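You operate a simulated robot arm through the tools that you are given. There is no shell and no other tool. Be economical: measure what you need, move in short steps, check, and stop when the job is done.

Carry out the task below with a simulated robot arm. There is one attempt and no reset: what you move stays moved.

Task
Take the yellow tube and leave it on top of the blue book. Then press the start button three times. Then press the dim button three times. Then open the brush drawer, take the black brush from the inside of the brush drawer and put it on the white frame, then shut the drawer. Then take the gel can with the latest date from the top of the wooden table and leave it on the white tray. Then put the hooks tin on the top of the beige desk. Then put the green tin on the low shelf of the trolley. Then open the maps drawer. Do these in the order given. Set down upright: gel can.

Only the result counts: the job must be done as asked and must still hold three seconds after the hand-in. Knocking over, shifting, dropping, spilling or breaking anything else fails it.

Robot
A 6-joint arm with a fingered hand on a trunk, on a base that drives. Base frame: it is fixed to the floor where the robot stands at the start and does not move with it; the origin is under the middle of the robot, x ahead of it, y to its left, z up. Lengths are in mm, angles in rad, forces in N, time in s.
With the tool pointing down near the work surface it reaches from about 280 to 620 mm from the robot's upright axis, wherever it stands. Its first joint turns from -2.897 to 2.897 rad. Places, roughly: black brush (5x13x5 cm) [-900, -1200, 700]; blue book [750, 0, 750]; brush drawer [-900, -1300, 700]; dim button [-800, -1000, 800]; gel can [1000, -1500, 750]; green tin [1000, -1500, 750]; hooks tin [1000, -1500, 750]; low shelf of the trolley [3300, -2500, 100]; maps drawer [6600, -1200, 700]; start button [-700, 200, 700]; top of the beige desk [1100, 100, 900]; white frame (15x20x2 cm) [-900, -1300, 800]; white tray (20x15x3 cm) [1400, -1500, 800]; yellow tube [500, 0, 1000]. Payload 3.2 kg.
The tool frame sits at the grasp point between the pads (the TCP): z along the fingers, y along the line on which they close. The tips reach 22 mm beyond it. The gripper opens to 112 mm. The gripper's body begins 60 mm behind the TCP. The gripper is a hand of 3 fingers: y runs from the thumb to the fingers, the wrist lies at [0, 0, -218] in the tool frame, and closing takes about 1.5 s.
Orientation is that of the tool frame in the base frame, as a unit quaternion [x, y, z, w]. With the fingers straight down and closing along the base's y, the tool's x points along the base's -x, its y along +y and its z along -z.

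Tools
- The arm moves only by the tool servo_tool. Its argument "motion" is a list of rows, each a list of 2 entries, a list of its own where there are three numbers: the shift along the tool's x, y, z in mm, then the turn, a rotation vector about the tool's x, y, z in rad. In form: [[[dx, dy, dz], [rx, ry, rz]], ...]. A call has 1 to 10 rows; each row shifts and turns the commanded pose from where the row before left it, along the tool's axes as they then stand. "hand" is the gripper command, from -1 (fully open) to 1 (shut), values between in proportion, set as the call begins (left out, the last holds). A row lasts 0.2 s, in which the tool goes at most 50 mm and 0.15 rad; a call with a longer step from one row to the next is refused whole, and so is a gripper value outside its range. A pose out of reach is approached as far as the arm can. The call stops where the force on the tool passes 40 N (or 10 N more than at its start, if that is more) or the arm is blocked; 0.2 s more then pass. The fingers move at their own pace (about 108 mm/s each) and stop on an object; they squeeze with about 25 N. The grip force told is the motor's: it shows also when the fingers shut on nothing. Time passes only in rows, and 0.2 s behind the last, so rows that do not move let the fingers close. The reply holds the time, the measured pose of the TCP, the force on the tool along the base axes, the opening and the grip force, in the units named above and with some noise, with the torque about the TCP (base axes, N m) and any sound that the robot's microphone picked up.
- Cameras (640 x 400 px; columns grow to the right, rows downward): "scene" is now at [-26.1, 212.2, 1437.8]; the picture's right is [0.80, -0.60, 0.00], its down [-0.56, -0.75, -0.36] and it looks along [0.22, 0.29, -0.93] (base axes); focal length 214 px, centre (320, 200). "wrist" rides on the gripper at [66, 3, -80] in the tool frame; the picture's right is [-0.05, 1.00, 0.00], its down [-0.77, -0.04, -0.64] and it looks along [-0.64, -0.03, 0.77] (tool axes); focal length 275 px, centre (320, 200). There is no depth. A picture from a camera that has moved, and an enlarged one, comes with that camera's place and axes in the base frame and with its lens.
- camera(camera): a new picture of that camera. It takes no simulated time.
- raise_lower(by): slides the trunk up (or, below 0, down) by that many mm; the arm and the scene camera ride with it, the base frame stays. It gives what a move gives, with no picture.
- base_move(legs): drives the robot by 1 to 6 legs, each [ahead, turn to the left] in mm and rad, along the robot's own axes; the way and the turn of a leg run together, so that a leg with both is an arc; at most 1500 mm and 3.142 rad a leg. The arm and the cameras ride along, it lands a little off, and it stops where it bumps. It gives what a move gives.
- move_fingers(finger1, finger2, thumb_bend): sets how far each is bent, from 0 (flat) to 1 (curled in); at 0.3 the hand is open as for a grip, at 0.7 the pads meet at the TCP. One left out holds its place. A second passes; each finger stops where it meets its share of the squeeze, and holds until it gets a number again. A gripper value or a shape takes the hand back. It gives what a move gives, with no picture; readings hold the bend of each and the force on the fingers (four entries, about 0 where the hand has none), thumb and palm.
- grasp_type(shape): the hand has 3 fingers and takes this shape, open, in about a second: jaw (thumb against the fingers, like two jaws); tri (thumb and two fingers); tip (a fingertip pinch); poke (one finger out to press); point (the index stretched); flat (the hand flat); cup (the hand cupped); fist (a fist). The gripper value then closes the fingers along that shape, each until it touches; the sizes above hold for jaw. It gives what a move gives, with no picture.
- aim_head(pan, tilt): turns the head with the scene camera to pan (to the left, within 2.705 rad either way) and tilt (down, from -0.506 to 1.204), counted from straight ahead of the robot. It gives what a move gives.
- inspect(camera, box): a new picture of the part [left, top, right, bottom] of that camera's present view, enlarged. It takes no simulated time.
- close_job(): hands the job in; it is judged then, once.

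Work in short steps. Places have to be worked out from the pictures, the camera data and where the tool is seen: move nearer, look again, correct. Check each grasp and each placing, and mend what went wrong. You have 217 turns and 198 pictures in all, those below and enlarged ones among them. Open the gripper and draw the arm clear of the work before you hand the job in, unless the task says otherwise.

The tools are called as name(argument=value, ...) on one line, values as JSON. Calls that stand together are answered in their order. servo_tool: Moves the arm, as the interface text tells. Its arguments: {"type":"object","properties":{"motion":{"type":"array","items":{"type":"array"}},"hand":{"type":"number"}},"required":["motion"]} The other tools are called the same way: raise_lower (by) slides the trunk up or down; grasp_type (shape) gives the hand a shape; move_fingers (finger1, finger2, thumb_bend) moves the fingers one by one; base_move (legs) drives the base; aim_head (pan, tilt) turns the head that bears the scene camera; camera (camera) takes a picture; inspect (camera, box) takes an enlarged picture of a part of a camera's view; close_job () hands the job in.

At the start:

```text
time: 0.0
tcp_pos: [160.8, 301.0, 1105.2]
tool_rot: [0.0, 1.0, 0.0, 0.0]
contact_force: [0.6, 0.5, 0.0]
moment: [-0.01, 0.04, 0.01]
opening: 112.0
gripper_force: 0.1
shape: jaw
bend: [0.3, 0.3, 0.3]
finger forces: [0.1, 0.0, 0.0, 0.1, 0.0, 0.0]
trunk travel left (down, up): [-500.0, 90.0]
robot x, y, heading: [-0.1, 0.8, -0.003]
head pan, tilt: [0.929, 1.201]
```

scene: 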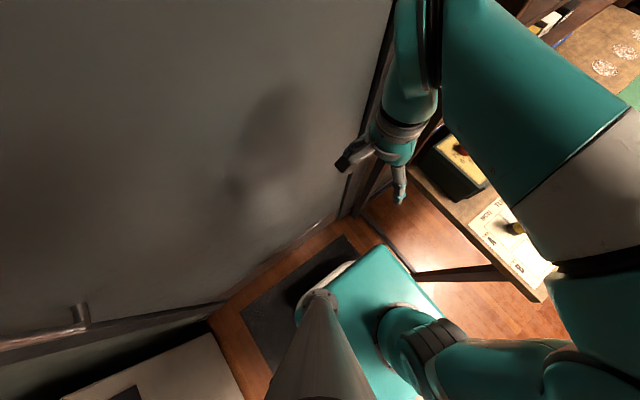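
wrist: 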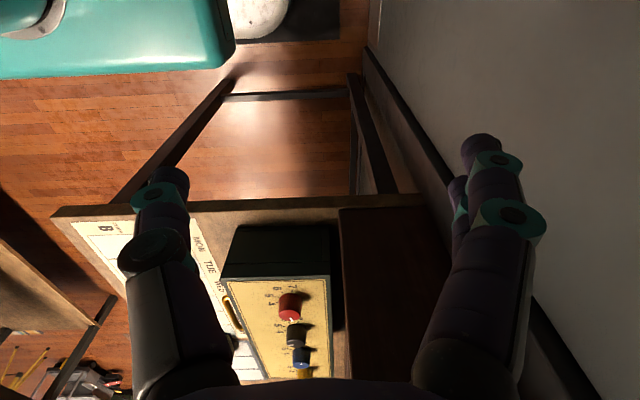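

I start by looking ahead to find the desk, yellow tube and blue book.

aim_head(pan=0, tilt=0.7)

camera(camera="scene")

```text
time: 1.2
tcp_pos: [162.0, 302.3, 1105.9]
tool_rot: [-0.001, 1.0, 0.0, 0.0]
contact_force: [-0.8, -0.4, -0.3]
moment: [0.02, -0.01, -0.02]
opening: 112.0
gripper_force: 0.1
shape: jaw
bend: [0.3, 0.3, 0.3]
finger forces: [0.1, 0.0, 0.0, 0.0, 0.0, 0.0]
trunk travel left (down, up): [-500.0, 90.0]
robot x, y, heading: [1.0, -3.0, 0.001]
head pan, tilt: [0.0, 0.7]
```

```text
195 pictures are left
camera scene: at [25.3, 167.5, 1473.8], right [0.0, -1.0, 0.0], down [-0.64, 0.0, -0.76], along [0.76, 0.0, -0.64], focal length 214 px, centre (320, 200)
```

scene: 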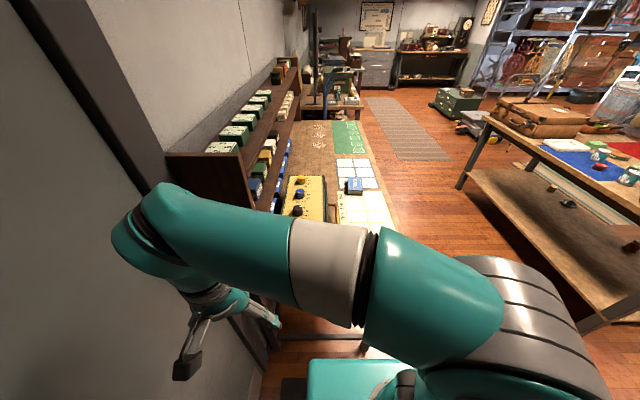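

I enlarge the area of the desk ahead.

inspect(camera="scene", box=[160, 50, 420, 240])

inspect(camera="scene", box=[430, 60, 640, 240])

```text
2.11 times, centred on (290, 145) of scene
camera zoom: at [25.3, 167.5, 1473.8], right [0.0, -1.0, 0.0], down [-0.64, 0.0, -0.76], along [0.76, 0.0, -0.64], focal length 452 px, centre (383, 316)
```

zoom: 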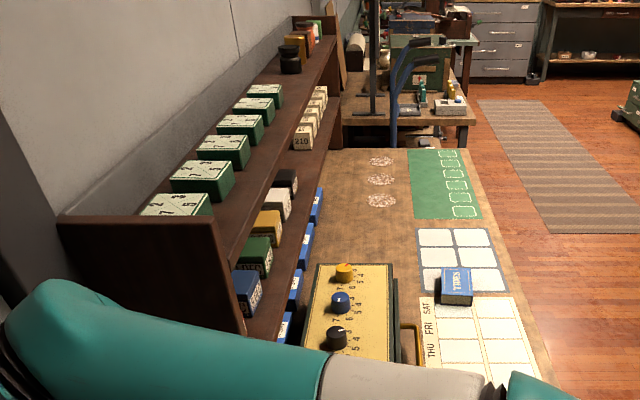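

```text
2.22 times, centred on (535, 150) of scene
camera zoom: at [25.3, 167.5, 1473.8], right [0.0, -1.0, 0.0], down [-0.64, 0.0, -0.76], along [0.76, 0.0, -0.64], focal length 477 px, centre (-158, 311)
```

zoom: 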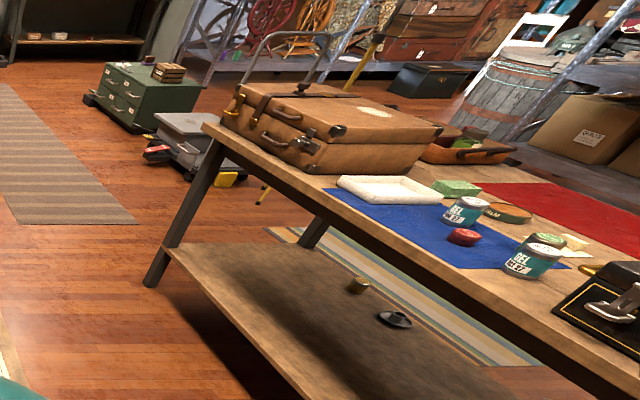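

The book "TIDES" stands on the desk ahead. I swing the hand over toward the front so the wrist camera looks at the desk.

servo_tool(motion=[[[-27, -32, 0], [0, 0, 0]], [[-27, -32, 0], [0, 0, 0]], [[-27, -32, 0], [0, 0, 0]], [[-27, -32, 0], [0, 0, 0]], [[-27, -32, 0], [0, 0, 0]], [[-27, -32, 0], [0, 0, 0]], [[-27, -32, 0], [0, 0, 0]], [[-27, -32, 0], [0, 0, 0]]])

camera(camera="wrist")

camera(camera="scene")

```text
time: 3.0
tcp_pos: [380.4, 44.2, 1105.4]
tool_rot: [0.0, 1.0, 0.0, 0.0]
contact_force: [0.6, -0.3, -0.7]
moment: [-0.02, 0.01, -0.01]
opening: 112.0
gripper_force: 0.1
shape: jaw
bend: [0.3, 0.3, 0.3]
finger forces: [0.0, 0.0, 0.0, 0.1, 0.1, 0.0]
trunk travel left (down, up): [-500.0, 90.0]
robot x, y, heading: [-2.2, 1.0, -0.0]
head pan, tilt: [0.0, 0.7]
```

```text
192 pictures are left
camera wrist: at [314.8, 48.5, 1185.7], right [0.05, 1.0, 0.0], down [0.77, -0.04, 0.64], along [0.63, -0.03, -0.77], focal length 275 px, centre (320, 200)
```

wrist: 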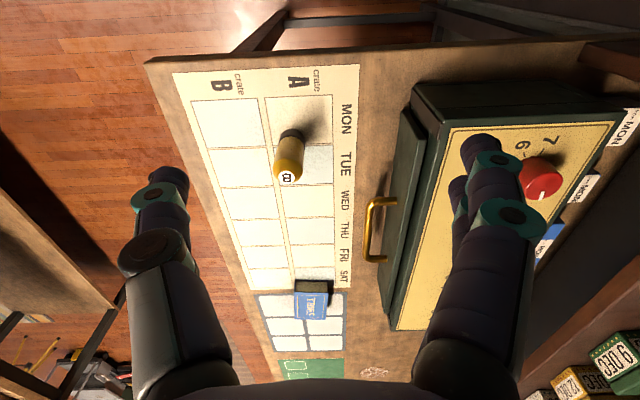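

```text
191 pictures are left
camera scene: at [25.8, 167.0, 1473.8], right [0.0, -1.0, 0.0], down [-0.64, 0.0, -0.76], along [0.76, 0.0, -0.64], focal length 214 px, centre (320, 200)
```

scene: 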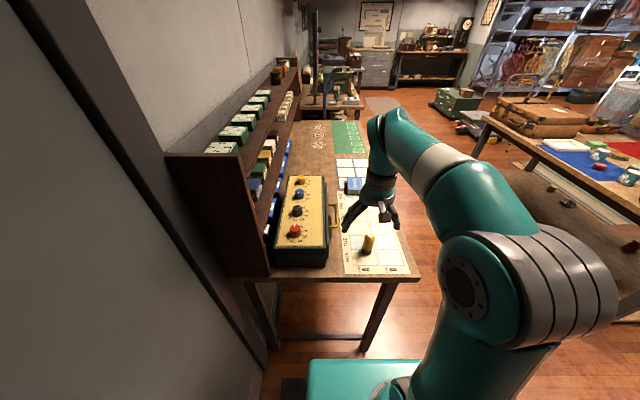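

The yellow tube stands on the calendar. I zoom for triangulation.

inspect(camera="scene", box=[320, 160, 420, 280])

inspect(camera="wrist", box=[230, 100, 390, 340])

```text
3.33 times, centred on (370, 220) of scene
camera zoom: at [25.8, 167.0, 1473.8], right [0.0, -1.0, 0.0], down [-0.64, 0.0, -0.76], along [0.76, 0.0, -0.64], focal length 715 px, centre (153, 133)
```

zoom: 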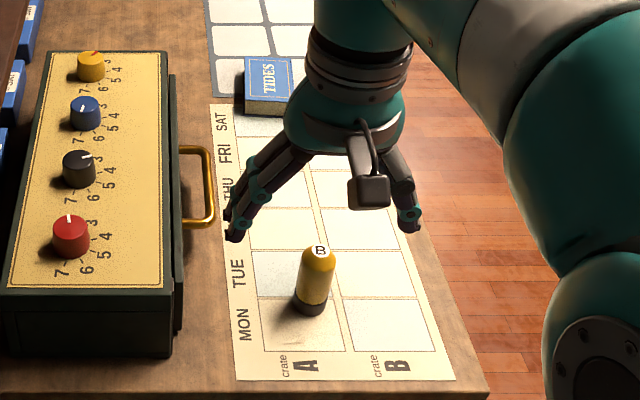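

```text
1.67 times, centred on (310, 220) of wrist
camera zoom: at [314.8, 48.5, 1185.7], right [0.05, 1.0, 0.0], down [0.77, -0.04, 0.64], along [0.63, -0.03, -0.77], focal length 459 px, centre (337, 167)
```

zoom: 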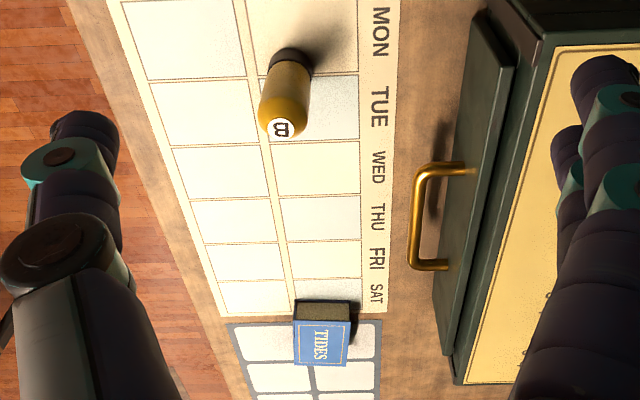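

Triangulated: tube top about (474, 7, 951), standing on desk at z≈868; book top about (783, 12, 918). I move above the tube and partly descend.

servo_tool(motion=[[[-47, -19, 0], [0, 0, 0]], [[-47, -19, 0], [0, 0, 0]], [[0, 0, 45], [0, 0, 0]], [[0, 0, 45], [0, 0, 0]]])

camera(camera="wrist")

inspect(camera="scene", box=[320, 160, 420, 280])

```text
refused: row 1 steps farther than a row can; nothing moved
```

```text
188 pictures are left
camera wrist: at [314.8, 48.5, 1185.7], right [0.05, 1.0, 0.0], down [0.77, -0.04, 0.64], along [0.63, -0.03, -0.77], focal length 275 px, centre (320, 200)
```

wrist: 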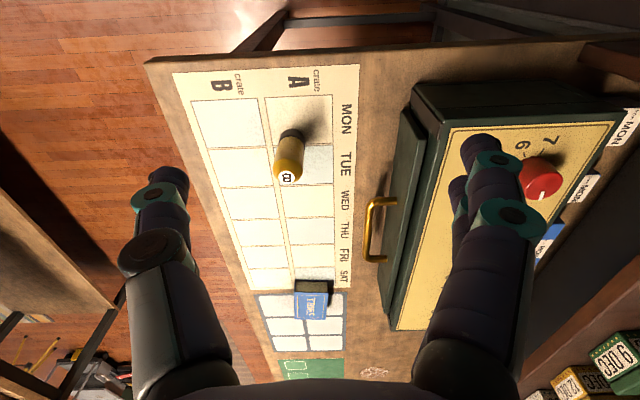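

```text
3.33 times, centred on (370, 220) of scene
camera zoom: at [25.8, 167.0, 1473.8], right [0.0, -1.0, 0.0], down [-0.64, 0.0, -0.76], along [0.76, 0.0, -0.64], focal length 715 px, centre (153, 133)
```

zoom: 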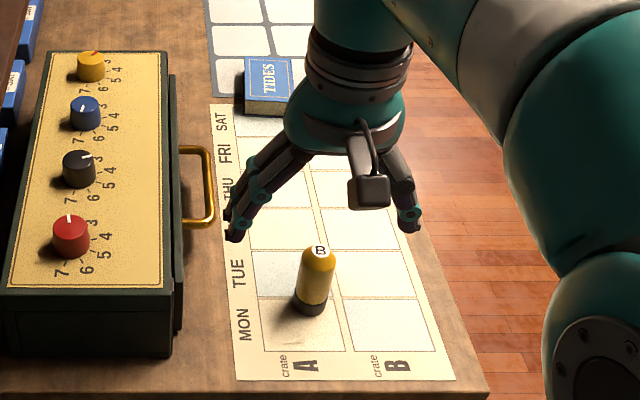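

The step was just too long; I split it into smaller rows.

servo_tool(motion=[[[-32, -12.5, 0], [0, 0, 0]], [[-32, -12.5, 0], [0, 0, 0]], [[-30, -12.5, 0], [0, 0, 0]], [[0, 0, 45], [0, 0, 0]], [[0, 0, 45], [0, 0, 0]]])

camera(camera="wrist")

inspect(camera="scene", box=[320, 160, 420, 280])

```text
time: 4.2
tcp_pos: [468.6, 6.6, 1012.7]
tool_rot: [0.0, 1.0, 0.0, 0.0]
contact_force: [-0.4, 0.0, 0.2]
moment: [0.04, -0.02, -0.01]
opening: 111.9
gripper_force: 0.0
shape: jaw
bend: [0.3, 0.3, 0.3]
finger forces: [0.0, 0.0, 0.0, 0.0, 0.0, 0.1]
trunk travel left (down, up): [-500.0, 90.0]
robot x, y, heading: [-1.1, 0.2, -0.002]
head pan, tilt: [0.0, 0.7]
```

```text
186 pictures are left
camera wrist: at [404.5, 10.0, 1093.6], right [0.05, 1.0, 0.0], down [0.77, -0.04, 0.64], along [0.64, -0.03, -0.77], focal length 275 px, centre (320, 200)
```

wrist: 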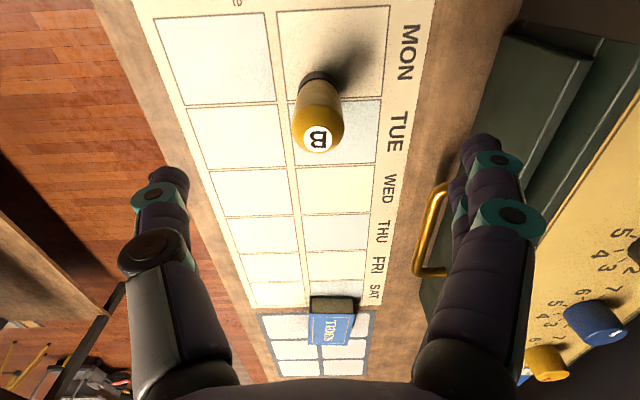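

```text
3.33 times, centred on (370, 220) of scene
camera zoom: at [25.5, 167.3, 1473.8], right [0.0, -1.0, 0.0], down [-0.64, 0.0, -0.76], along [0.76, 0.0, -0.64], focal length 715 px, centre (153, 133)
```

zoom: 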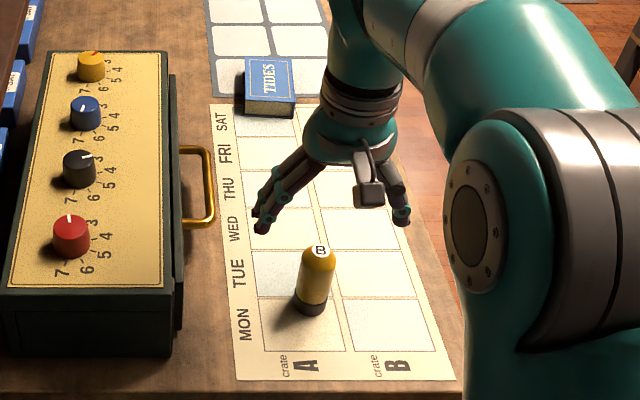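

Aligned within a few mm. I descend to grasp height and close.

servo_tool(motion=[[[-5, 0, 40], [0, 0, 0]], [[0, 0, 40], [0, 0, 0]], [[0, 0, 20], [0, 0, 0]]])

servo_tool(motion=[[[0, 0, 0], [0, 0, 0]], [[0, 0, 0], [0, 0, 0]], [[0, 0, 0], [0, 0, 0]], [[0, 0, 0], [0, 0, 0]], [[0, 0, 0], [0, 0, 0]], [[0, 0, 0], [0, 0, 0]], [[0, 0, 0], [0, 0, 0]]], hand=1)

camera(camera="wrist")

```text
time: 5.0
tcp_pos: [475.8, 9.3, 916.1]
tool_rot: [0.0, 1.0, 0.0, 0.001]
contact_force: [0.2, 0.4, 0.9]
moment: [-0.04, 0.01, -0.01]
opening: 111.6
gripper_force: 0.0
shape: jaw
bend: [0.3, 0.3, 0.3]
finger forces: [0.0, 0.0, 0.0, 0.1, 0.0, 0.1]
trunk travel left (down, up): [-500.0, 90.0]
robot x, y, heading: [-0.2, 2.5, -0.007]
head pan, tilt: [0.0, 0.7]
```

```text
time: 6.6
tcp_pos: [476.2, 8.0, 915.8]
tool_rot: [0.001, 1.0, 0.0, 0.0]
contact_force: [0.3, -0.4, 0.6]
moment: [0.04, 0.0, -0.02]
opening: 24.6
gripper_force: 13.8
shape: jaw
bend: [0.73, 0.73, 0.7]
finger forces: [5.7, 6.6, 0.1, 0.0, 11.9, 0.1]
trunk travel left (down, up): [-500.0, 90.0]
robot x, y, heading: [0.1, -1.6, -0.003]
head pan, tilt: [0.0, 0.7]
```

```text
184 pictures are left
camera wrist: at [410.9, 12.6, 996.1], right [0.05, 1.0, 0.0], down [0.77, -0.04, 0.64], along [0.64, -0.03, -0.77], focal length 275 px, centre (320, 200)
```

wrist: 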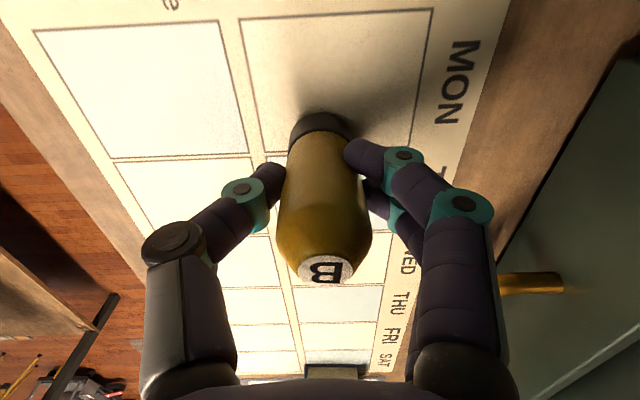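

The tube is gripped. I lift it and retract toward the trunk for driving.

servo_tool(motion=[[[0, 0, -45], [0, 0, 0]], [[0, 0, -45], [0, 0, 0]], [[0, 0, -45], [0, 0, 0]], [[0, 0, -40], [0, 0, 0]], [[40, 0, 0], [0, 0, 0]], [[40, 0, 0], [0, 0, 0]], [[40, 0, 0], [0, 0, 0]]])

aim_head(pan=-0.8, tilt=0.5)

camera(camera="scene")

```text
time: 8.2
tcp_pos: [354.8, 6.4, 1089.6]
tool_rot: [0.0, 1.0, 0.001, 0.0]
contact_force: [0.3, 0.2, 0.0]
moment: [0.02, -0.04, -0.03]
opening: 24.9
gripper_force: 13.8
shape: jaw
bend: [0.73, 0.73, 0.7]
finger forces: [5.8, 6.7, 0.1, 0.0, 11.9, 0.0]
trunk travel left (down, up): [-500.0, 90.0]
robot x, y, heading: [3.7, -1.2, -0.002]
head pan, tilt: [0.0, 0.7]
```

```text
time: 9.3
tcp_pos: [356.5, 7.1, 1090.5]
tool_rot: [0.0, 1.0, 0.0, -0.001]
contact_force: [-0.4, -0.5, -0.5]
moment: [-0.01, 0.0, 0.03]
opening: 24.9
gripper_force: 14.2
shape: jaw
bend: [0.73, 0.73, 0.7]
finger forces: [5.8, 6.8, 0.0, 0.0, 11.9, 0.0]
trunk travel left (down, up): [-500.0, 90.0]
robot x, y, heading: [-0.9, 1.2, -0.006]
head pan, tilt: [-0.799, 0.499]
```

```text
183 pictures are left
camera scene: at [4.0, 102.2, 1491.5], right [-0.72, -0.7, 0.0], down [-0.33, 0.34, -0.88], along [0.61, -0.63, -0.48], focal length 214 px, centre (320, 200)
```

scene: 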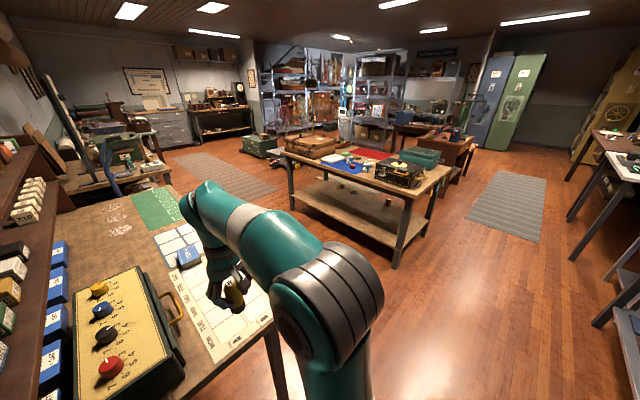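

The floor between desks is free. I drive round to the right side of the beige desk, abreast of the book, facing it.

base_move(legs=[[0, -1.571], [500, 0], [0, 1.571], [785, 0], [0, 1.571]])

aim_head(pan=0, tilt=0.8)

camera(camera="scene")

camera(camera="wrist")

```text
time: 27.5
tcp_pos: [802.0, -161.1, 1089.8]
tool_rot: [-0.686, 0.727, 0.0, -0.001]
contact_force: [-0.3, 1.1, -0.6]
moment: [0.02, 0.01, 0.0]
opening: 24.3
gripper_force: 13.4
shape: jaw
bend: [0.73, 0.73, 0.7]
finger forces: [5.3, 6.9, 0.0, 0.0, 11.7, 0.0]
trunk travel left (down, up): [-500.0, 90.0]
robot x, y, heading: [787.3, -515.4, 1.507]
head pan, tilt: [-0.799, 0.499]
```

```text
time: 28.6
tcp_pos: [803.5, -161.8, 1090.2]
tool_rot: [-0.686, 0.727, 0.0, 0.0]
contact_force: [-0.2, 0.2, 0.0]
moment: [0.0, -0.03, -0.01]
opening: 24.3
gripper_force: 13.4
shape: jaw
bend: [0.73, 0.73, 0.7]
finger forces: [5.2, 7.0, 0.1, 0.1, 11.8, 0.1]
trunk travel left (down, up): [-500.0, 90.0]
robot x, y, heading: [790.2, -519.1, 1.515]
head pan, tilt: [0.0, 0.799]
```

```text
182 pictures are left
camera scene: at [624.4, -485.5, 1465.6], right [1.0, -0.06, 0.0], down [-0.04, -0.72, -0.7], along [0.04, 0.7, -0.72], focal length 214 px, centre (320, 200)
```

scene: 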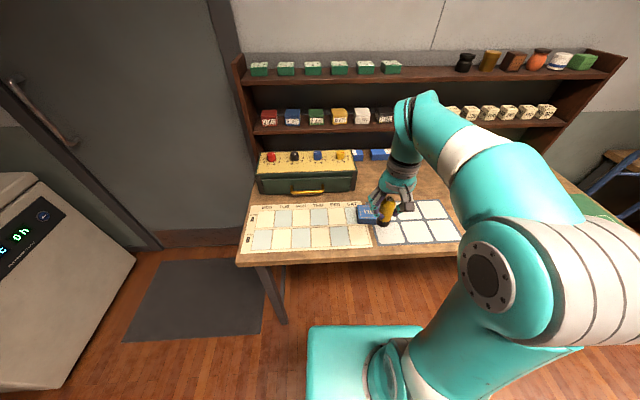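

```text
181 pictures are left
camera wrist: at [796.7, -225.9, 1170.5], right [-0.99, 0.1, 0.0], down [0.08, 0.77, 0.64], along [0.07, 0.63, -0.77], focal length 275 px, centre (320, 200)
```

wrist: 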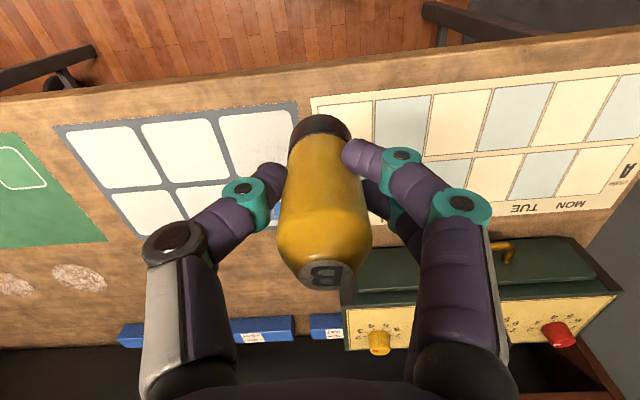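

I enlarge the scene around the book and tube.

inspect(camera="scene", box=[320, 160, 460, 250])

```text
4.44 times, centred on (390, 205) of scene
camera zoom: at [624.4, -485.5, 1465.6], right [1.0, -0.06, 0.0], down [-0.04, -0.72, -0.7], along [0.04, 0.7, -0.72], focal length 953 px, centre (9, 178)
```

zoom: 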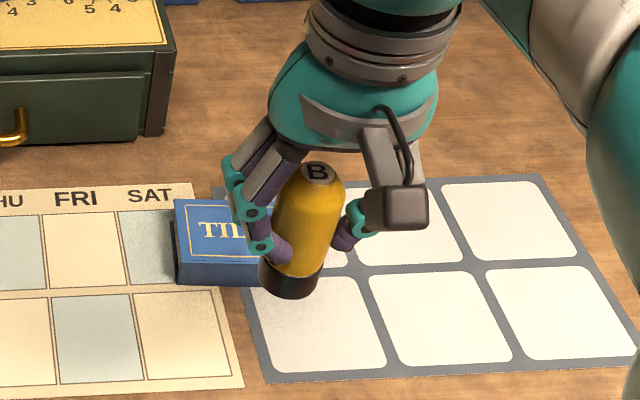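

From the views I judge the book top at x 784–887, y −27..39, z≈892. I move the tube over its middle, then partway down, and check.

servo_tool(motion=[[[-42, -6, 0], [0, 0, 0]], [[-42, -6, 0], [0, 0, 0]], [[-42, -6, 0], [0, 0, 0]], [[-43, -5, 0], [0, 0, 0]], [[0, 0, 45], [0, 0, 0]], [[0, 0, 35], [0, 0, 0]], [[0, 0, 0], [0, 0, 0]]])

camera(camera="wrist")

inspect(camera="scene", box=[320, 160, 460, 250])

```text
time: 30.2
tcp_pos: [834.8, 6.8, 1010.7]
tool_rot: [-0.687, 0.727, 0.0, 0.0]
contact_force: [-0.5, -0.4, -0.8]
moment: [-0.01, 0.0, 0.0]
opening: 24.3
gripper_force: 14.0
shape: jaw
bend: [0.73, 0.73, 0.7]
finger forces: [5.5, 7.1, 0.1, 0.0, 11.7, 0.1]
trunk travel left (down, up): [-500.0, 90.0]
robot x, y, heading: [786.2, -517.2, 1.509]
head pan, tilt: [0.0, 0.799]
```

```text
179 pictures are left
camera wrist: at [828.6, -59.0, 1090.3], right [-0.99, 0.1, 0.0], down [0.08, 0.77, 0.64], along [0.07, 0.63, -0.77], focal length 275 px, centre (320, 200)
```

wrist: 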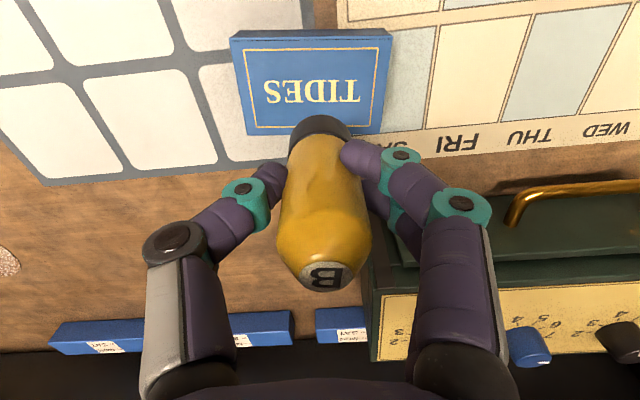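

```text
4.44 times, centred on (390, 205) of scene
camera zoom: at [624.3, -485.3, 1465.6], right [1.0, -0.06, 0.0], down [-0.04, -0.72, -0.7], along [0.04, 0.7, -0.72], focal length 953 px, centre (9, 178)
```

zoom: 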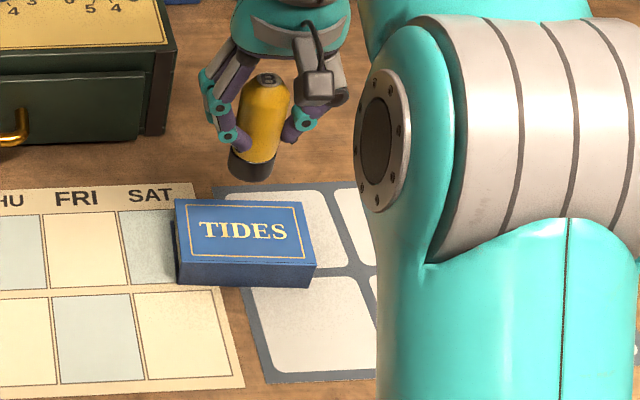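

Both views put the book centre at about (841, 2, 892). I correct by 5 mm and descend to near contact.

servo_tool(motion=[[[5, -5, 30], [0, 0, 0]], [[0, 0, 25], [0, 0, 0]], [[0, 0, 5], [0, 0, 0]], [[0, 0, 0], [0, 0, 0]]])

inspect(camera="scene", box=[320, 160, 460, 250])

```text
time: 31.2
tcp_pos: [839.4, 0.0, 950.1]
tool_rot: [-0.687, 0.727, 0.0, 0.0]
contact_force: [0.0, -0.2, -1.2]
moment: [-0.01, 0.01, 0.0]
opening: 24.2
gripper_force: 13.8
shape: jaw
bend: [0.73, 0.73, 0.7]
finger forces: [5.5, 7.3, 0.0, 0.0, 11.5, 0.1]
trunk travel left (down, up): [-500.0, 90.0]
robot x, y, heading: [789.4, -515.2, 1.511]
head pan, tilt: [0.0, 0.799]
```

```text
4.44 times, centred on (390, 205) of scene
camera zoom: at [624.3, -485.5, 1465.6], right [1.0, -0.06, 0.0], down [-0.04, -0.72, -0.7], along [0.04, 0.7, -0.72], focal length 953 px, centre (9, 178)
```

zoom: 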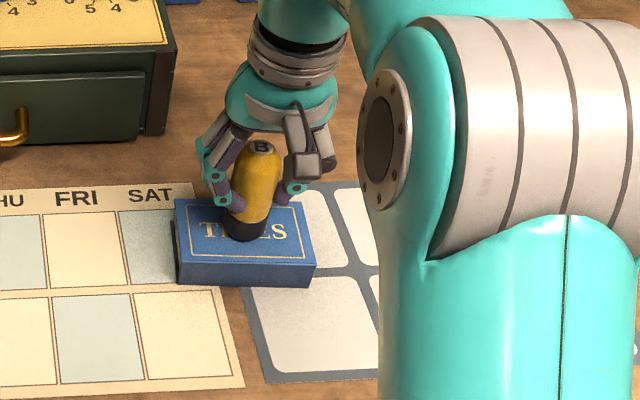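

Centred over the book. I lower in small steps watching the force.

servo_tool(motion=[[[0, 0, 3], [0, 0, 0]], [[0, 0, 3], [0, 0, 0]], [[0, 0, 0], [0, 0, 0]]])

servo_tool(motion=[[[0, 0, 2], [0, 0, 0]], [[0, 0, 0], [0, 0, 0]]])

```text
time: 32.0
tcp_pos: [839.1, 0.4, 944.0]
tool_rot: [-0.687, 0.727, 0.0, 0.001]
contact_force: [-0.3, -0.7, 5.6]
moment: [0.06, 0.07, -0.01]
opening: 24.3
gripper_force: 13.8
shape: jaw
bend: [0.73, 0.74, 0.7]
finger forces: [5.8, 8.1, 0.0, 0.0, 13.1, 0.0]
trunk travel left (down, up): [-500.0, 90.0]
robot x, y, heading: [789.3, -516.8, 1.514]
head pan, tilt: [0.0, 0.799]
```

```text
time: 32.6
tcp_pos: [840.4, 0.1, 943.5]
tool_rot: [-0.686, 0.728, 0.002, 0.001]
contact_force: [2.7, 2.4, 16.0]
moment: [0.08, 0.0, 0.01]
opening: 25.5
gripper_force: 14.0
shape: jaw
bend: [0.74, 0.74, 0.71]
finger forces: [5.9, 9.7, 0.0, 0.0, 15.5, 0.0]
trunk travel left (down, up): [-500.0, 90.0]
robot x, y, heading: [790.6, -517.7, 1.511]
head pan, tilt: [0.0, 0.799]
```

Contact on the book. I relax slightly, open, and rise.

servo_tool(motion=[[[0, 0, -2], [0, 0, 0]], [[0, 0, 0], [0, 0, 0]]])

servo_tool(motion=[[[0, 0, 0], [0, 0, 0]], [[0, 0, 0], [0, 0, 0]], [[0, 0, 0], [0, 0, 0]], [[0, 0, 0], [0, 0, 0]], [[0, 0, 0], [0, 0, 0]], [[0, 0, 0], [0, 0, 0]]], hand=-1)

servo_tool(motion=[[[0, 0, -30], [0, 0, 0]], [[0, 0, -40], [0, 0, 0]], [[0, 0, -45], [0, 0, 0]], [[0, 0, -45], [0, 0, 0]], [[45, 0, 0], [0, 0, 0]], [[45, 0, 0], [0, 0, 0]], [[45, 0, 0], [0, 0, 0]], [[30, 0, 0], [0, 0, 0]]])

inspect(camera="scene", box=[320, 160, 460, 250])

```text
time: 33.2
tcp_pos: [838.9, -0.5, 943.6]
tool_rot: [-0.687, 0.727, 0.0, -0.001]
contact_force: [1.2, -1.5, 7.3]
moment: [0.01, 0.01, 0.02]
opening: 25.3
gripper_force: 13.7
shape: jaw
bend: [0.74, 0.74, 0.71]
finger forces: [6.7, 8.8, 0.0, 0.0, 15.0, 0.1]
trunk travel left (down, up): [-500.0, 90.0]
robot x, y, heading: [784.5, -518.7, 1.514]
head pan, tilt: [0.0, 0.799]
```

```text
time: 34.6
tcp_pos: [839.2, 2.2, 943.6]
tool_rot: [-0.686, 0.727, 0.0, 0.0]
contact_force: [0.2, 0.1, 0.8]
moment: [0.02, 0.01, -0.01]
opening: 112.1
gripper_force: 0.1
shape: jaw
bend: [0.3, 0.3, 0.3]
finger forces: [0.0, 0.0, 0.1, 0.0, 0.0, 0.1]
trunk travel left (down, up): [-500.0, 90.0]
robot x, y, heading: [789.4, -519.2, 1.512]
head pan, tilt: [0.0, 0.799]
```

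```text
time: 36.4
tcp_pos: [831.6, -166.5, 1102.5]
tool_rot: [-0.686, 0.727, 0.0, 0.0]
contact_force: [-0.5, 0.0, 0.4]
moment: [0.02, -0.04, -0.03]
opening: 111.9
gripper_force: 0.0
shape: jaw
bend: [0.3, 0.3, 0.3]
finger forces: [0.0, 0.0, 0.0, 0.0, 0.0, 0.0]
trunk travel left (down, up): [-500.0, 90.0]
robot x, y, heading: [790.4, -518.3, 1.514]
head pan, tilt: [0.0, 0.799]
```

```text
4.44 times, centred on (390, 205) of scene
camera zoom: at [624.3, -486.2, 1465.6], right [1.0, -0.06, 0.0], down [-0.04, -0.72, -0.7], along [0.04, 0.7, -0.72], focal length 953 px, centre (9, 178)
```

zoom: 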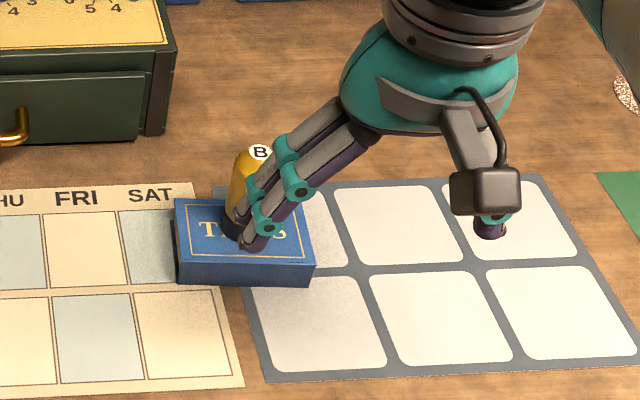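

Tube stands on the book. Next the start button: the cream appliance with display to the left is likely. I look that way.

aim_head(pan=1.0, tilt=0.4)

camera(camera="scene")

aim_head(pan=1.8, tilt=0.4)

camera(camera="scene")

```text
time: 37.7
tcp_pos: [832.0, -165.6, 1102.1]
tool_rot: [-0.686, 0.728, -0.001, -0.001]
contact_force: [0.2, -0.3, -0.5]
moment: [0.01, 0.02, 0.04]
opening: 111.9
gripper_force: 0.1
shape: jaw
bend: [0.3, 0.3, 0.3]
finger forces: [0.0, 0.0, 0.1, 0.0, 0.1, 0.0]
trunk travel left (down, up): [-500.0, 90.0]
robot x, y, heading: [786.8, -519.4, 1.512]
head pan, tilt: [1.0, 0.4]
```

```text
175 pictures are left
camera scene: at [544.8, -511.7, 1500.6], right [0.59, 0.81, 0.0], down [0.32, -0.23, -0.92], along [-0.75, 0.54, -0.39], focal length 214 px, centre (320, 200)
```

scene: 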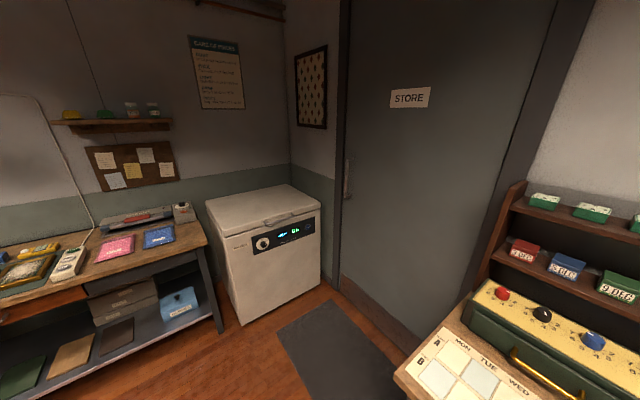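

```text
time: 38.8
tcp_pos: [832.1, -165.4, 1102.5]
tool_rot: [-0.686, 0.727, 0.0, 0.0]
contact_force: [0.7, 0.2, 0.5]
moment: [0.0, 0.04, -0.02]
opening: 112.2
gripper_force: 0.0
shape: jaw
bend: [0.3, 0.3, 0.3]
finger forces: [0.0, 0.1, 0.0, 0.1, 0.0, 0.0]
trunk travel left (down, up): [-500.0, 90.0]
robot x, y, heading: [784.6, -517.3, 1.515]
head pan, tilt: [1.799, 0.4]
```

```text
174 pictures are left
camera scene: at [528.4, -581.9, 1500.7], right [-0.17, 0.99, 0.0], down [0.38, 0.07, -0.92], along [-0.91, -0.16, -0.39], focal length 214 px, centre (320, 200)
```

scene: 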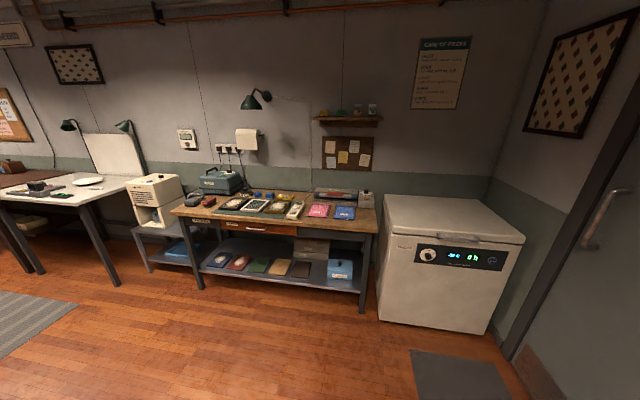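

The freezer panel faces +x; I zoom on its panel and the work table.

inspect(camera="scene", box=[400, 230, 520, 290])

inspect(camera="scene", box=[170, 160, 380, 290])

```text
5.33 times, centred on (460, 260) of scene
camera zoom: at [528.4, -581.9, 1500.7], right [-0.17, 0.99, 0.0], down [0.38, 0.07, -0.92], along [-0.91, -0.16, -0.39], focal length 1144 px, centre (-427, -120)
```

zoom: 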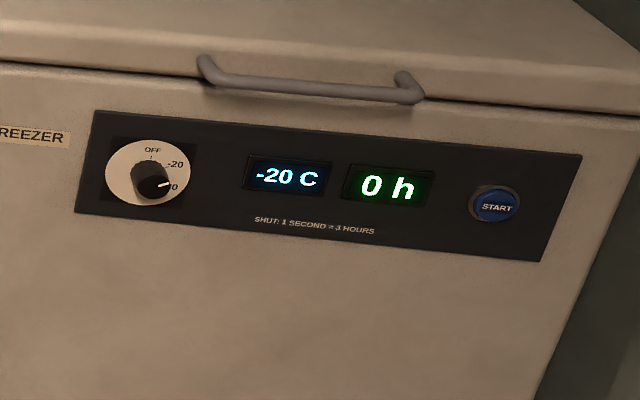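

```text
3.05 times, centred on (275, 225) of scene
camera zoom: at [528.4, -581.9, 1500.7], right [-0.17, 0.99, 0.0], down [0.38, 0.07, -0.92], along [-0.91, -0.16, -0.39], focal length 654 px, centre (457, 124)
```

zoom: 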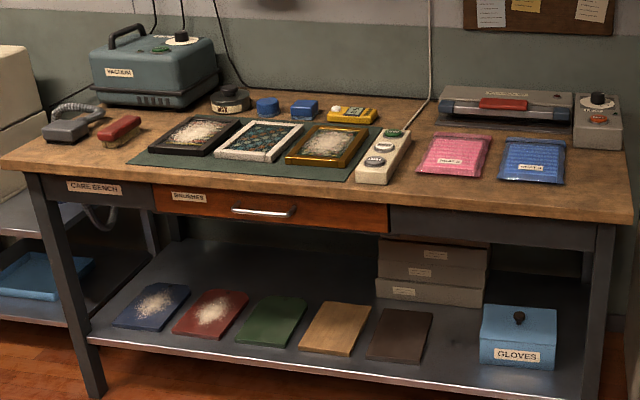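

START button is roughly at (−640, 225, 700) on the freezer's front facing +x. I drive to about (−50, 80) facing −x, backing in so the arm stays clear of the wall.

base_move(legs=[[0, 1.628], [635, 0], [0, 1.8935], [-630, 0], [0, -1.8935]])

raise_lower(by=-250)

aim_head(pan=-0.3, tilt=0.6)

camera(camera="scene")

camera(camera="wrist")

```text
time: 58.6
tcp_pos: [-387.9, 137.5, 1102.7]
tool_rot: [1.0, -0.022, 0.0, 0.0]
contact_force: [0.2, 0.2, -0.6]
moment: [-0.01, -0.01, -0.01]
opening: 112.4
gripper_force: 0.1
shape: jaw
bend: [0.3, 0.3, 0.3]
finger forces: [0.0, 0.0, 0.0, 0.0, 0.1, 0.0]
trunk travel left (down, up): [-500.0, 90.0]
robot x, y, heading: [-37.7, 98.2, 3.099]
head pan, tilt: [1.799, 0.4]
```

```text
time: 61.2
tcp_pos: [-387.8, 139.3, 851.8]
tool_rot: [1.0, -0.021, -0.001, 0.0]
contact_force: [-0.2, -0.6, 0.3]
moment: [0.01, 0.01, 0.02]
opening: 111.9
gripper_force: 0.2
shape: jaw
bend: [0.3, 0.3, 0.3]
finger forces: [0.0, 0.0, 0.0, 0.1, 0.0, 0.1]
trunk travel left (down, up): [-250.0, 340.0]
robot x, y, heading: [-34.4, 101.0, 3.099]
head pan, tilt: [1.799, 0.4]
```

```text
time: 63.2
tcp_pos: [-387.6, 137.6, 852.7]
tool_rot: [1.0, -0.021, 0.0, 0.0]
contact_force: [0.4, 0.2, -0.1]
moment: [0.01, 0.02, 0.01]
opening: 112.0
gripper_force: 0.1
shape: jaw
bend: [0.3, 0.3, 0.3]
finger forces: [0.1, 0.1, 0.0, 0.0, 0.0, 0.0]
trunk travel left (down, up): [-250.0, 340.0]
robot x, y, heading: [-37.9, 96.2, 3.099]
head pan, tilt: [-0.3, 0.6]
```

```text
171 pictures are left
camera scene: at [-65.3, -38.3, 1232.4], right [0.34, 0.94, 0.0], down [0.53, -0.19, -0.83], along [-0.78, 0.28, -0.56], focal length 214 px, centre (320, 200)
```

scene: 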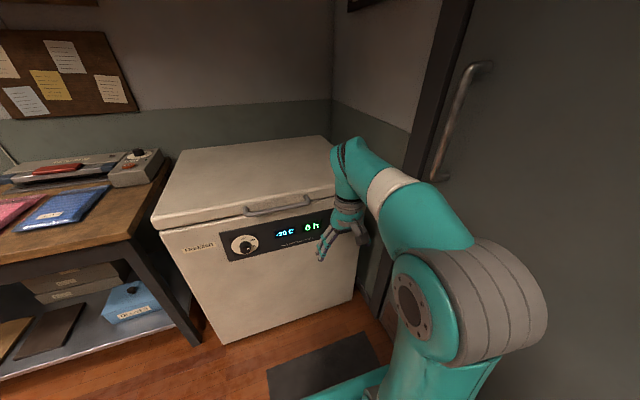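

```text
170 pictures are left
camera wrist: at [-321.0, 133.4, 933.2], right [-0.09, -1.0, 0.0], down [-0.77, 0.07, 0.64], along [-0.63, 0.06, -0.77], focal length 275 px, centre (320, 200)
```

wrist: 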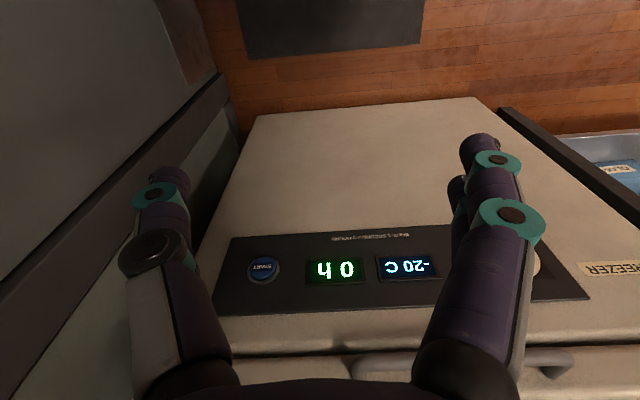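

Two rays put the START button at about (−675, 260, 665). I set the poke shape, then swing the tool to horizontal pointing at −x.

grasp_type(shape="poke")

servo_tool(motion=[[[-25.5, 0, 0], [0, -0.149, 0]], [[-25.5, 0, 0], [0, -0.149, 0]], [[-25.5, 0, 0], [0, -0.149, 0]], [[-25.5, 0, 0], [0, -0.149, 0]], [[-25.5, 0, 0], [0, -0.149, 0]], [[-25.5, 0, 0], [0, -0.149, 0]], [[-25.5, 0, 0], [0, -0.149, 0]], [[-25.5, 0, 0], [0, -0.149, 0]], [[-25.5, 0, 0], [0, -0.149, 0]], [[-25.5, 0, 0], [0, -0.149, 0]]])

camera(camera="wrist")

camera(camera="scene")

```text
time: 64.1
tcp_pos: [-387.5, 138.2, 851.6]
tool_rot: [1.0, -0.021, -0.001, 0.0]
contact_force: [0.7, 0.0, 1.0]
moment: [-0.03, -0.03, 0.0]
opening: 0.0
gripper_force: 0.1
shape: poke
bend: [1.0, 1.0, 0.46]
finger forces: [0.0, 0.0, 0.0, 0.1, 0.0, 0.1]
trunk travel left (down, up): [-250.0, 340.0]
robot x, y, heading: [-37.3, 97.9, 3.096]
head pan, tilt: [-0.3, 0.6]
```

```text
time: 66.3
tcp_pos: [-564.4, 154.6, 1004.0]
tool_rot: [0.771, -0.04, -0.634, -0.041]
contact_force: [-0.2, -0.2, -0.1]
moment: [0.03, 0.01, -0.02]
opening: 0.0
gripper_force: 0.0
shape: poke
bend: [1.0, 1.0, 0.46]
finger forces: [0.0, 0.1, 0.0, 0.0, 0.0, 0.0]
out of reach, approached as far as the arm can: row 9, 10
trunk travel left (down, up): [-250.0, 340.0]
robot x, y, heading: [-33.2, 100.6, 3.103]
head pan, tilt: [-0.3, 0.6]
```

```text
169 pictures are left
camera wrist: at [-472.5, 142.6, 954.6], right [-0.12, -0.99, 0.03], down [0.47, -0.03, 0.88], along [-0.87, 0.12, 0.47], focal length 275 px, centre (320, 200)
```

wrist: 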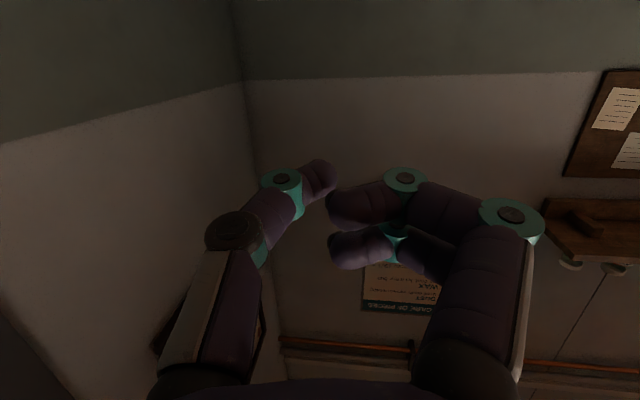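

```text
168 pictures are left
camera scene: at [-65.3, -38.3, 1232.4], right [0.34, 0.94, 0.0], down [0.53, -0.19, -0.83], along [-0.78, 0.28, -0.56], focal length 214 px, centre (320, 200)
```

scene: 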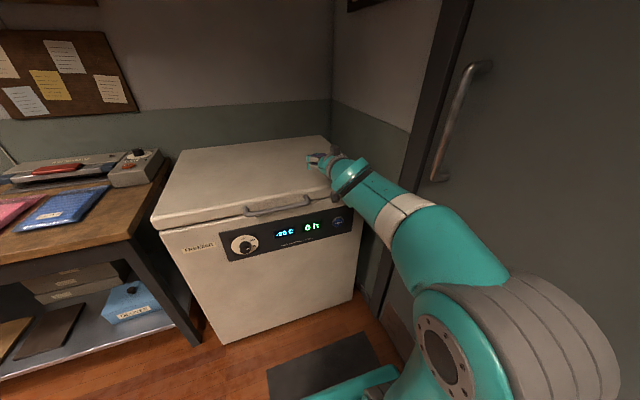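

The thumb tip is the poking finger, ~25 mm beyond the TCP on axis. I lower the trunk fully to bring the hand down level with the button.

raise_lower(by=-245)

servo_tool(motion=[[[40, 0, 0], [0, -0.04, 0]], [[40, 0, 0], [0, -0.04, 0]], [[0, -40, 0], [0, 0, 0]], [[0, -40, 0], [0, 0, 0]]])

camera(camera="wrist")

camera(camera="scene")

```text
time: 68.8
tcp_pos: [-564.5, 154.3, 758.8]
tool_rot: [0.771, -0.039, -0.634, -0.04]
contact_force: [-0.2, -0.5, 1.0]
moment: [0.03, 0.0, 0.01]
opening: 0.0
gripper_force: 0.0
shape: poke
bend: [1.0, 1.0, 0.46]
finger forces: [0.0, 0.1, 0.0, 0.1, 0.0, 0.1]
trunk travel left (down, up): [-5.0, 585.0]
robot x, y, heading: [-38.8, 97.5, 3.097]
head pan, tilt: [-0.3, 0.6]
```

```text
time: 69.8
tcp_pos: [-540.7, 232.2, 681.2]
tool_rot: [0.746, -0.038, -0.664, -0.042]
contact_force: [0.0, 0.4, 0.5]
moment: [-0.03, 0.01, 0.02]
opening: 0.1
gripper_force: 0.0
shape: poke
bend: [1.0, 1.0, 0.46]
finger forces: [0.0, 0.0, 0.1, 0.0, 0.0, 0.0]
trunk travel left (down, up): [-5.0, 585.0]
robot x, y, heading: [-36.2, 100.4, 3.1]
head pan, tilt: [-0.3, 0.6]
```

```text
167 pictures are left
camera wrist: at [-453.9, 221.3, 624.9], right [-0.12, -0.99, 0.03], down [0.54, -0.03, 0.84], along [-0.83, 0.12, 0.54], focal length 275 px, centre (320, 200)
```

wrist: 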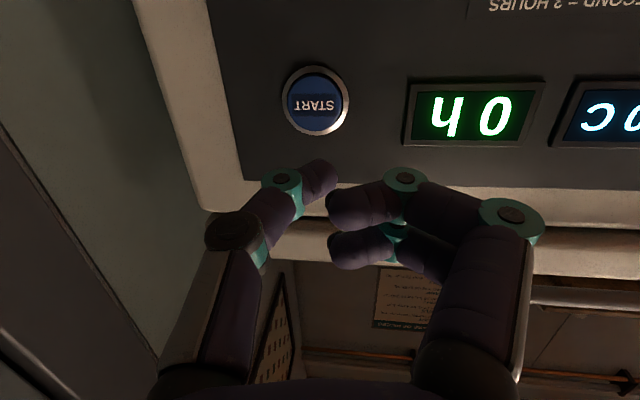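

```text
166 pictures are left
camera scene: at [-65.2, -38.3, 987.4], right [0.34, 0.94, 0.0], down [0.53, -0.19, -0.83], along [-0.78, 0.28, -0.56], focal length 214 px, centre (320, 200)
```

scene: 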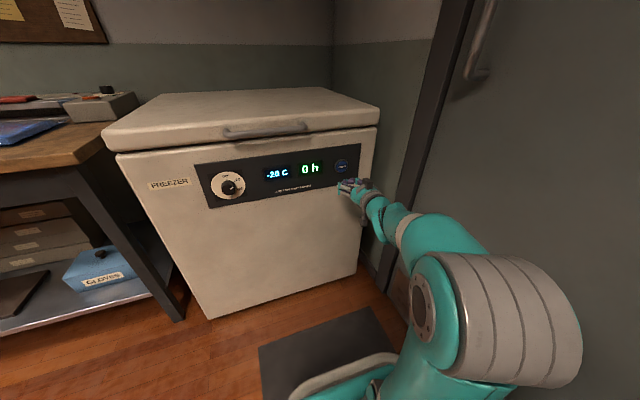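

Button confirmed near (−675, 256, 673). I align the thumb tip and advance to about 35 mm short.

servo_tool(motion=[[[-8, -12.5, 0], [0, 0, 0]], [[0, 0, 35], [0, 0, 0]], [[0, 0, 35], [0, 0, 0]], [[0, 0, 0], [0, 0, 0]]])

camera(camera="wrist")

inspect(camera="scene", box=[280, 120, 420, 220])

```text
time: 70.8
tcp_pos: [-610.9, 252.6, 681.8]
tool_rot: [0.746, -0.037, -0.663, -0.041]
contact_force: [-0.1, 0.2, 0.1]
moment: [-0.01, 0.02, 0.01]
opening: 0.0
gripper_force: 0.1
shape: poke
bend: [1.0, 1.0, 0.46]
finger forces: [0.0, 0.0, 0.0, 0.0, 0.1, 0.0]
trunk travel left (down, up): [-5.0, 585.0]
robot x, y, heading: [-36.7, 100.8, 3.099]
head pan, tilt: [-0.3, 0.6]
```

```text
165 pictures are left
camera wrist: at [-523.1, 241.7, 625.1], right [-0.12, -0.99, 0.03], down [0.54, -0.03, 0.84], along [-0.83, 0.12, 0.54], focal length 275 px, centre (320, 200)
```

wrist: 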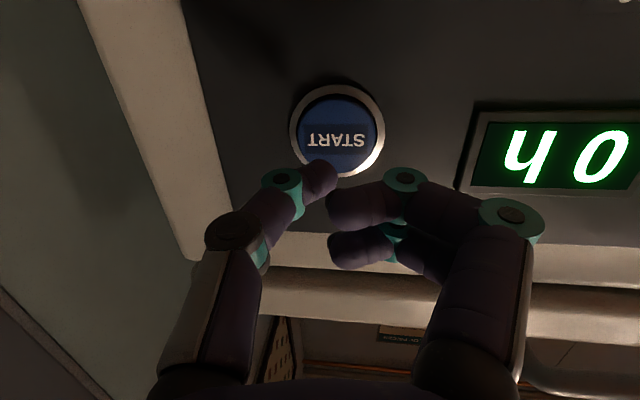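

```text
4.00 times, centred on (350, 170) of scene
camera zoom: at [-65.2, -38.2, 987.4], right [0.34, 0.94, 0.0], down [0.53, -0.19, -0.83], along [-0.78, 0.28, -0.56], focal length 858 px, centre (200, 320)
```

zoom: 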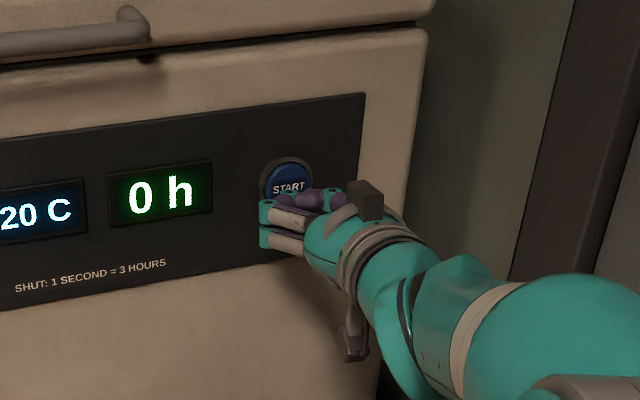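

Refined: button face at about (−656, 251, 671); tip about 20 mm short and 5 mm high. I correct and advance in small steps.

servo_tool(motion=[[[5, 0, 10], [0, 0, 0]], [[0, 0, 5], [0, 0, 0]], [[0, 0, 0], [0, 0, 0]]])

camera(camera="wrist")

inspect(camera="scene", box=[300, 130, 400, 200])

```text
time: 71.6
tcp_pos: [-623.9, 254.4, 674.5]
tool_rot: [0.746, -0.038, -0.664, -0.041]
contact_force: [-0.3, -0.6, 1.2]
moment: [0.02, -0.06, 0.02]
opening: 0.1
gripper_force: 0.0
shape: poke
bend: [1.0, 1.0, 0.46]
finger forces: [0.0, 0.0, 0.0, 0.1, 0.0, 0.0]
trunk travel left (down, up): [-5.0, 585.0]
robot x, y, heading: [-35.0, 100.2, 3.1]
head pan, tilt: [-0.3, 0.6]
```

```text
163 pictures are left
camera wrist: at [-536.2, 243.5, 617.6], right [-0.12, -0.99, 0.03], down [0.54, -0.03, 0.84], along [-0.83, 0.12, 0.54], focal length 275 px, centre (320, 200)
```

wrist: 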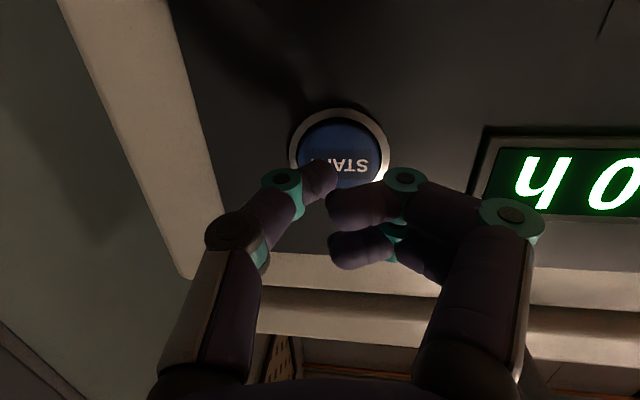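

```text
5.71 times, centred on (350, 165) of scene
camera zoom: at [-65.3, -38.2, 987.4], right [0.34, 0.94, 0.0], down [0.53, -0.19, -0.83], along [-0.78, 0.28, -0.56], focal length 1226 px, centre (149, 400)
```

zoom: 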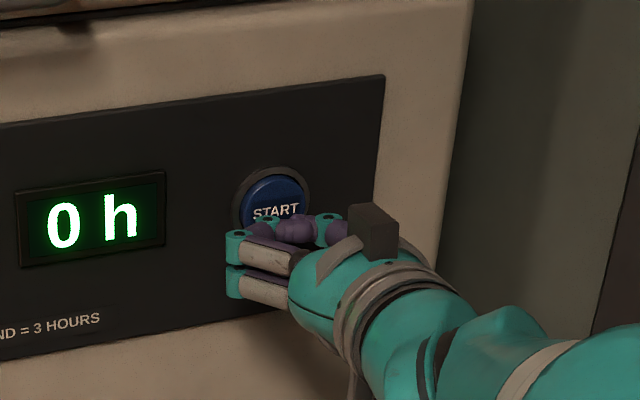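

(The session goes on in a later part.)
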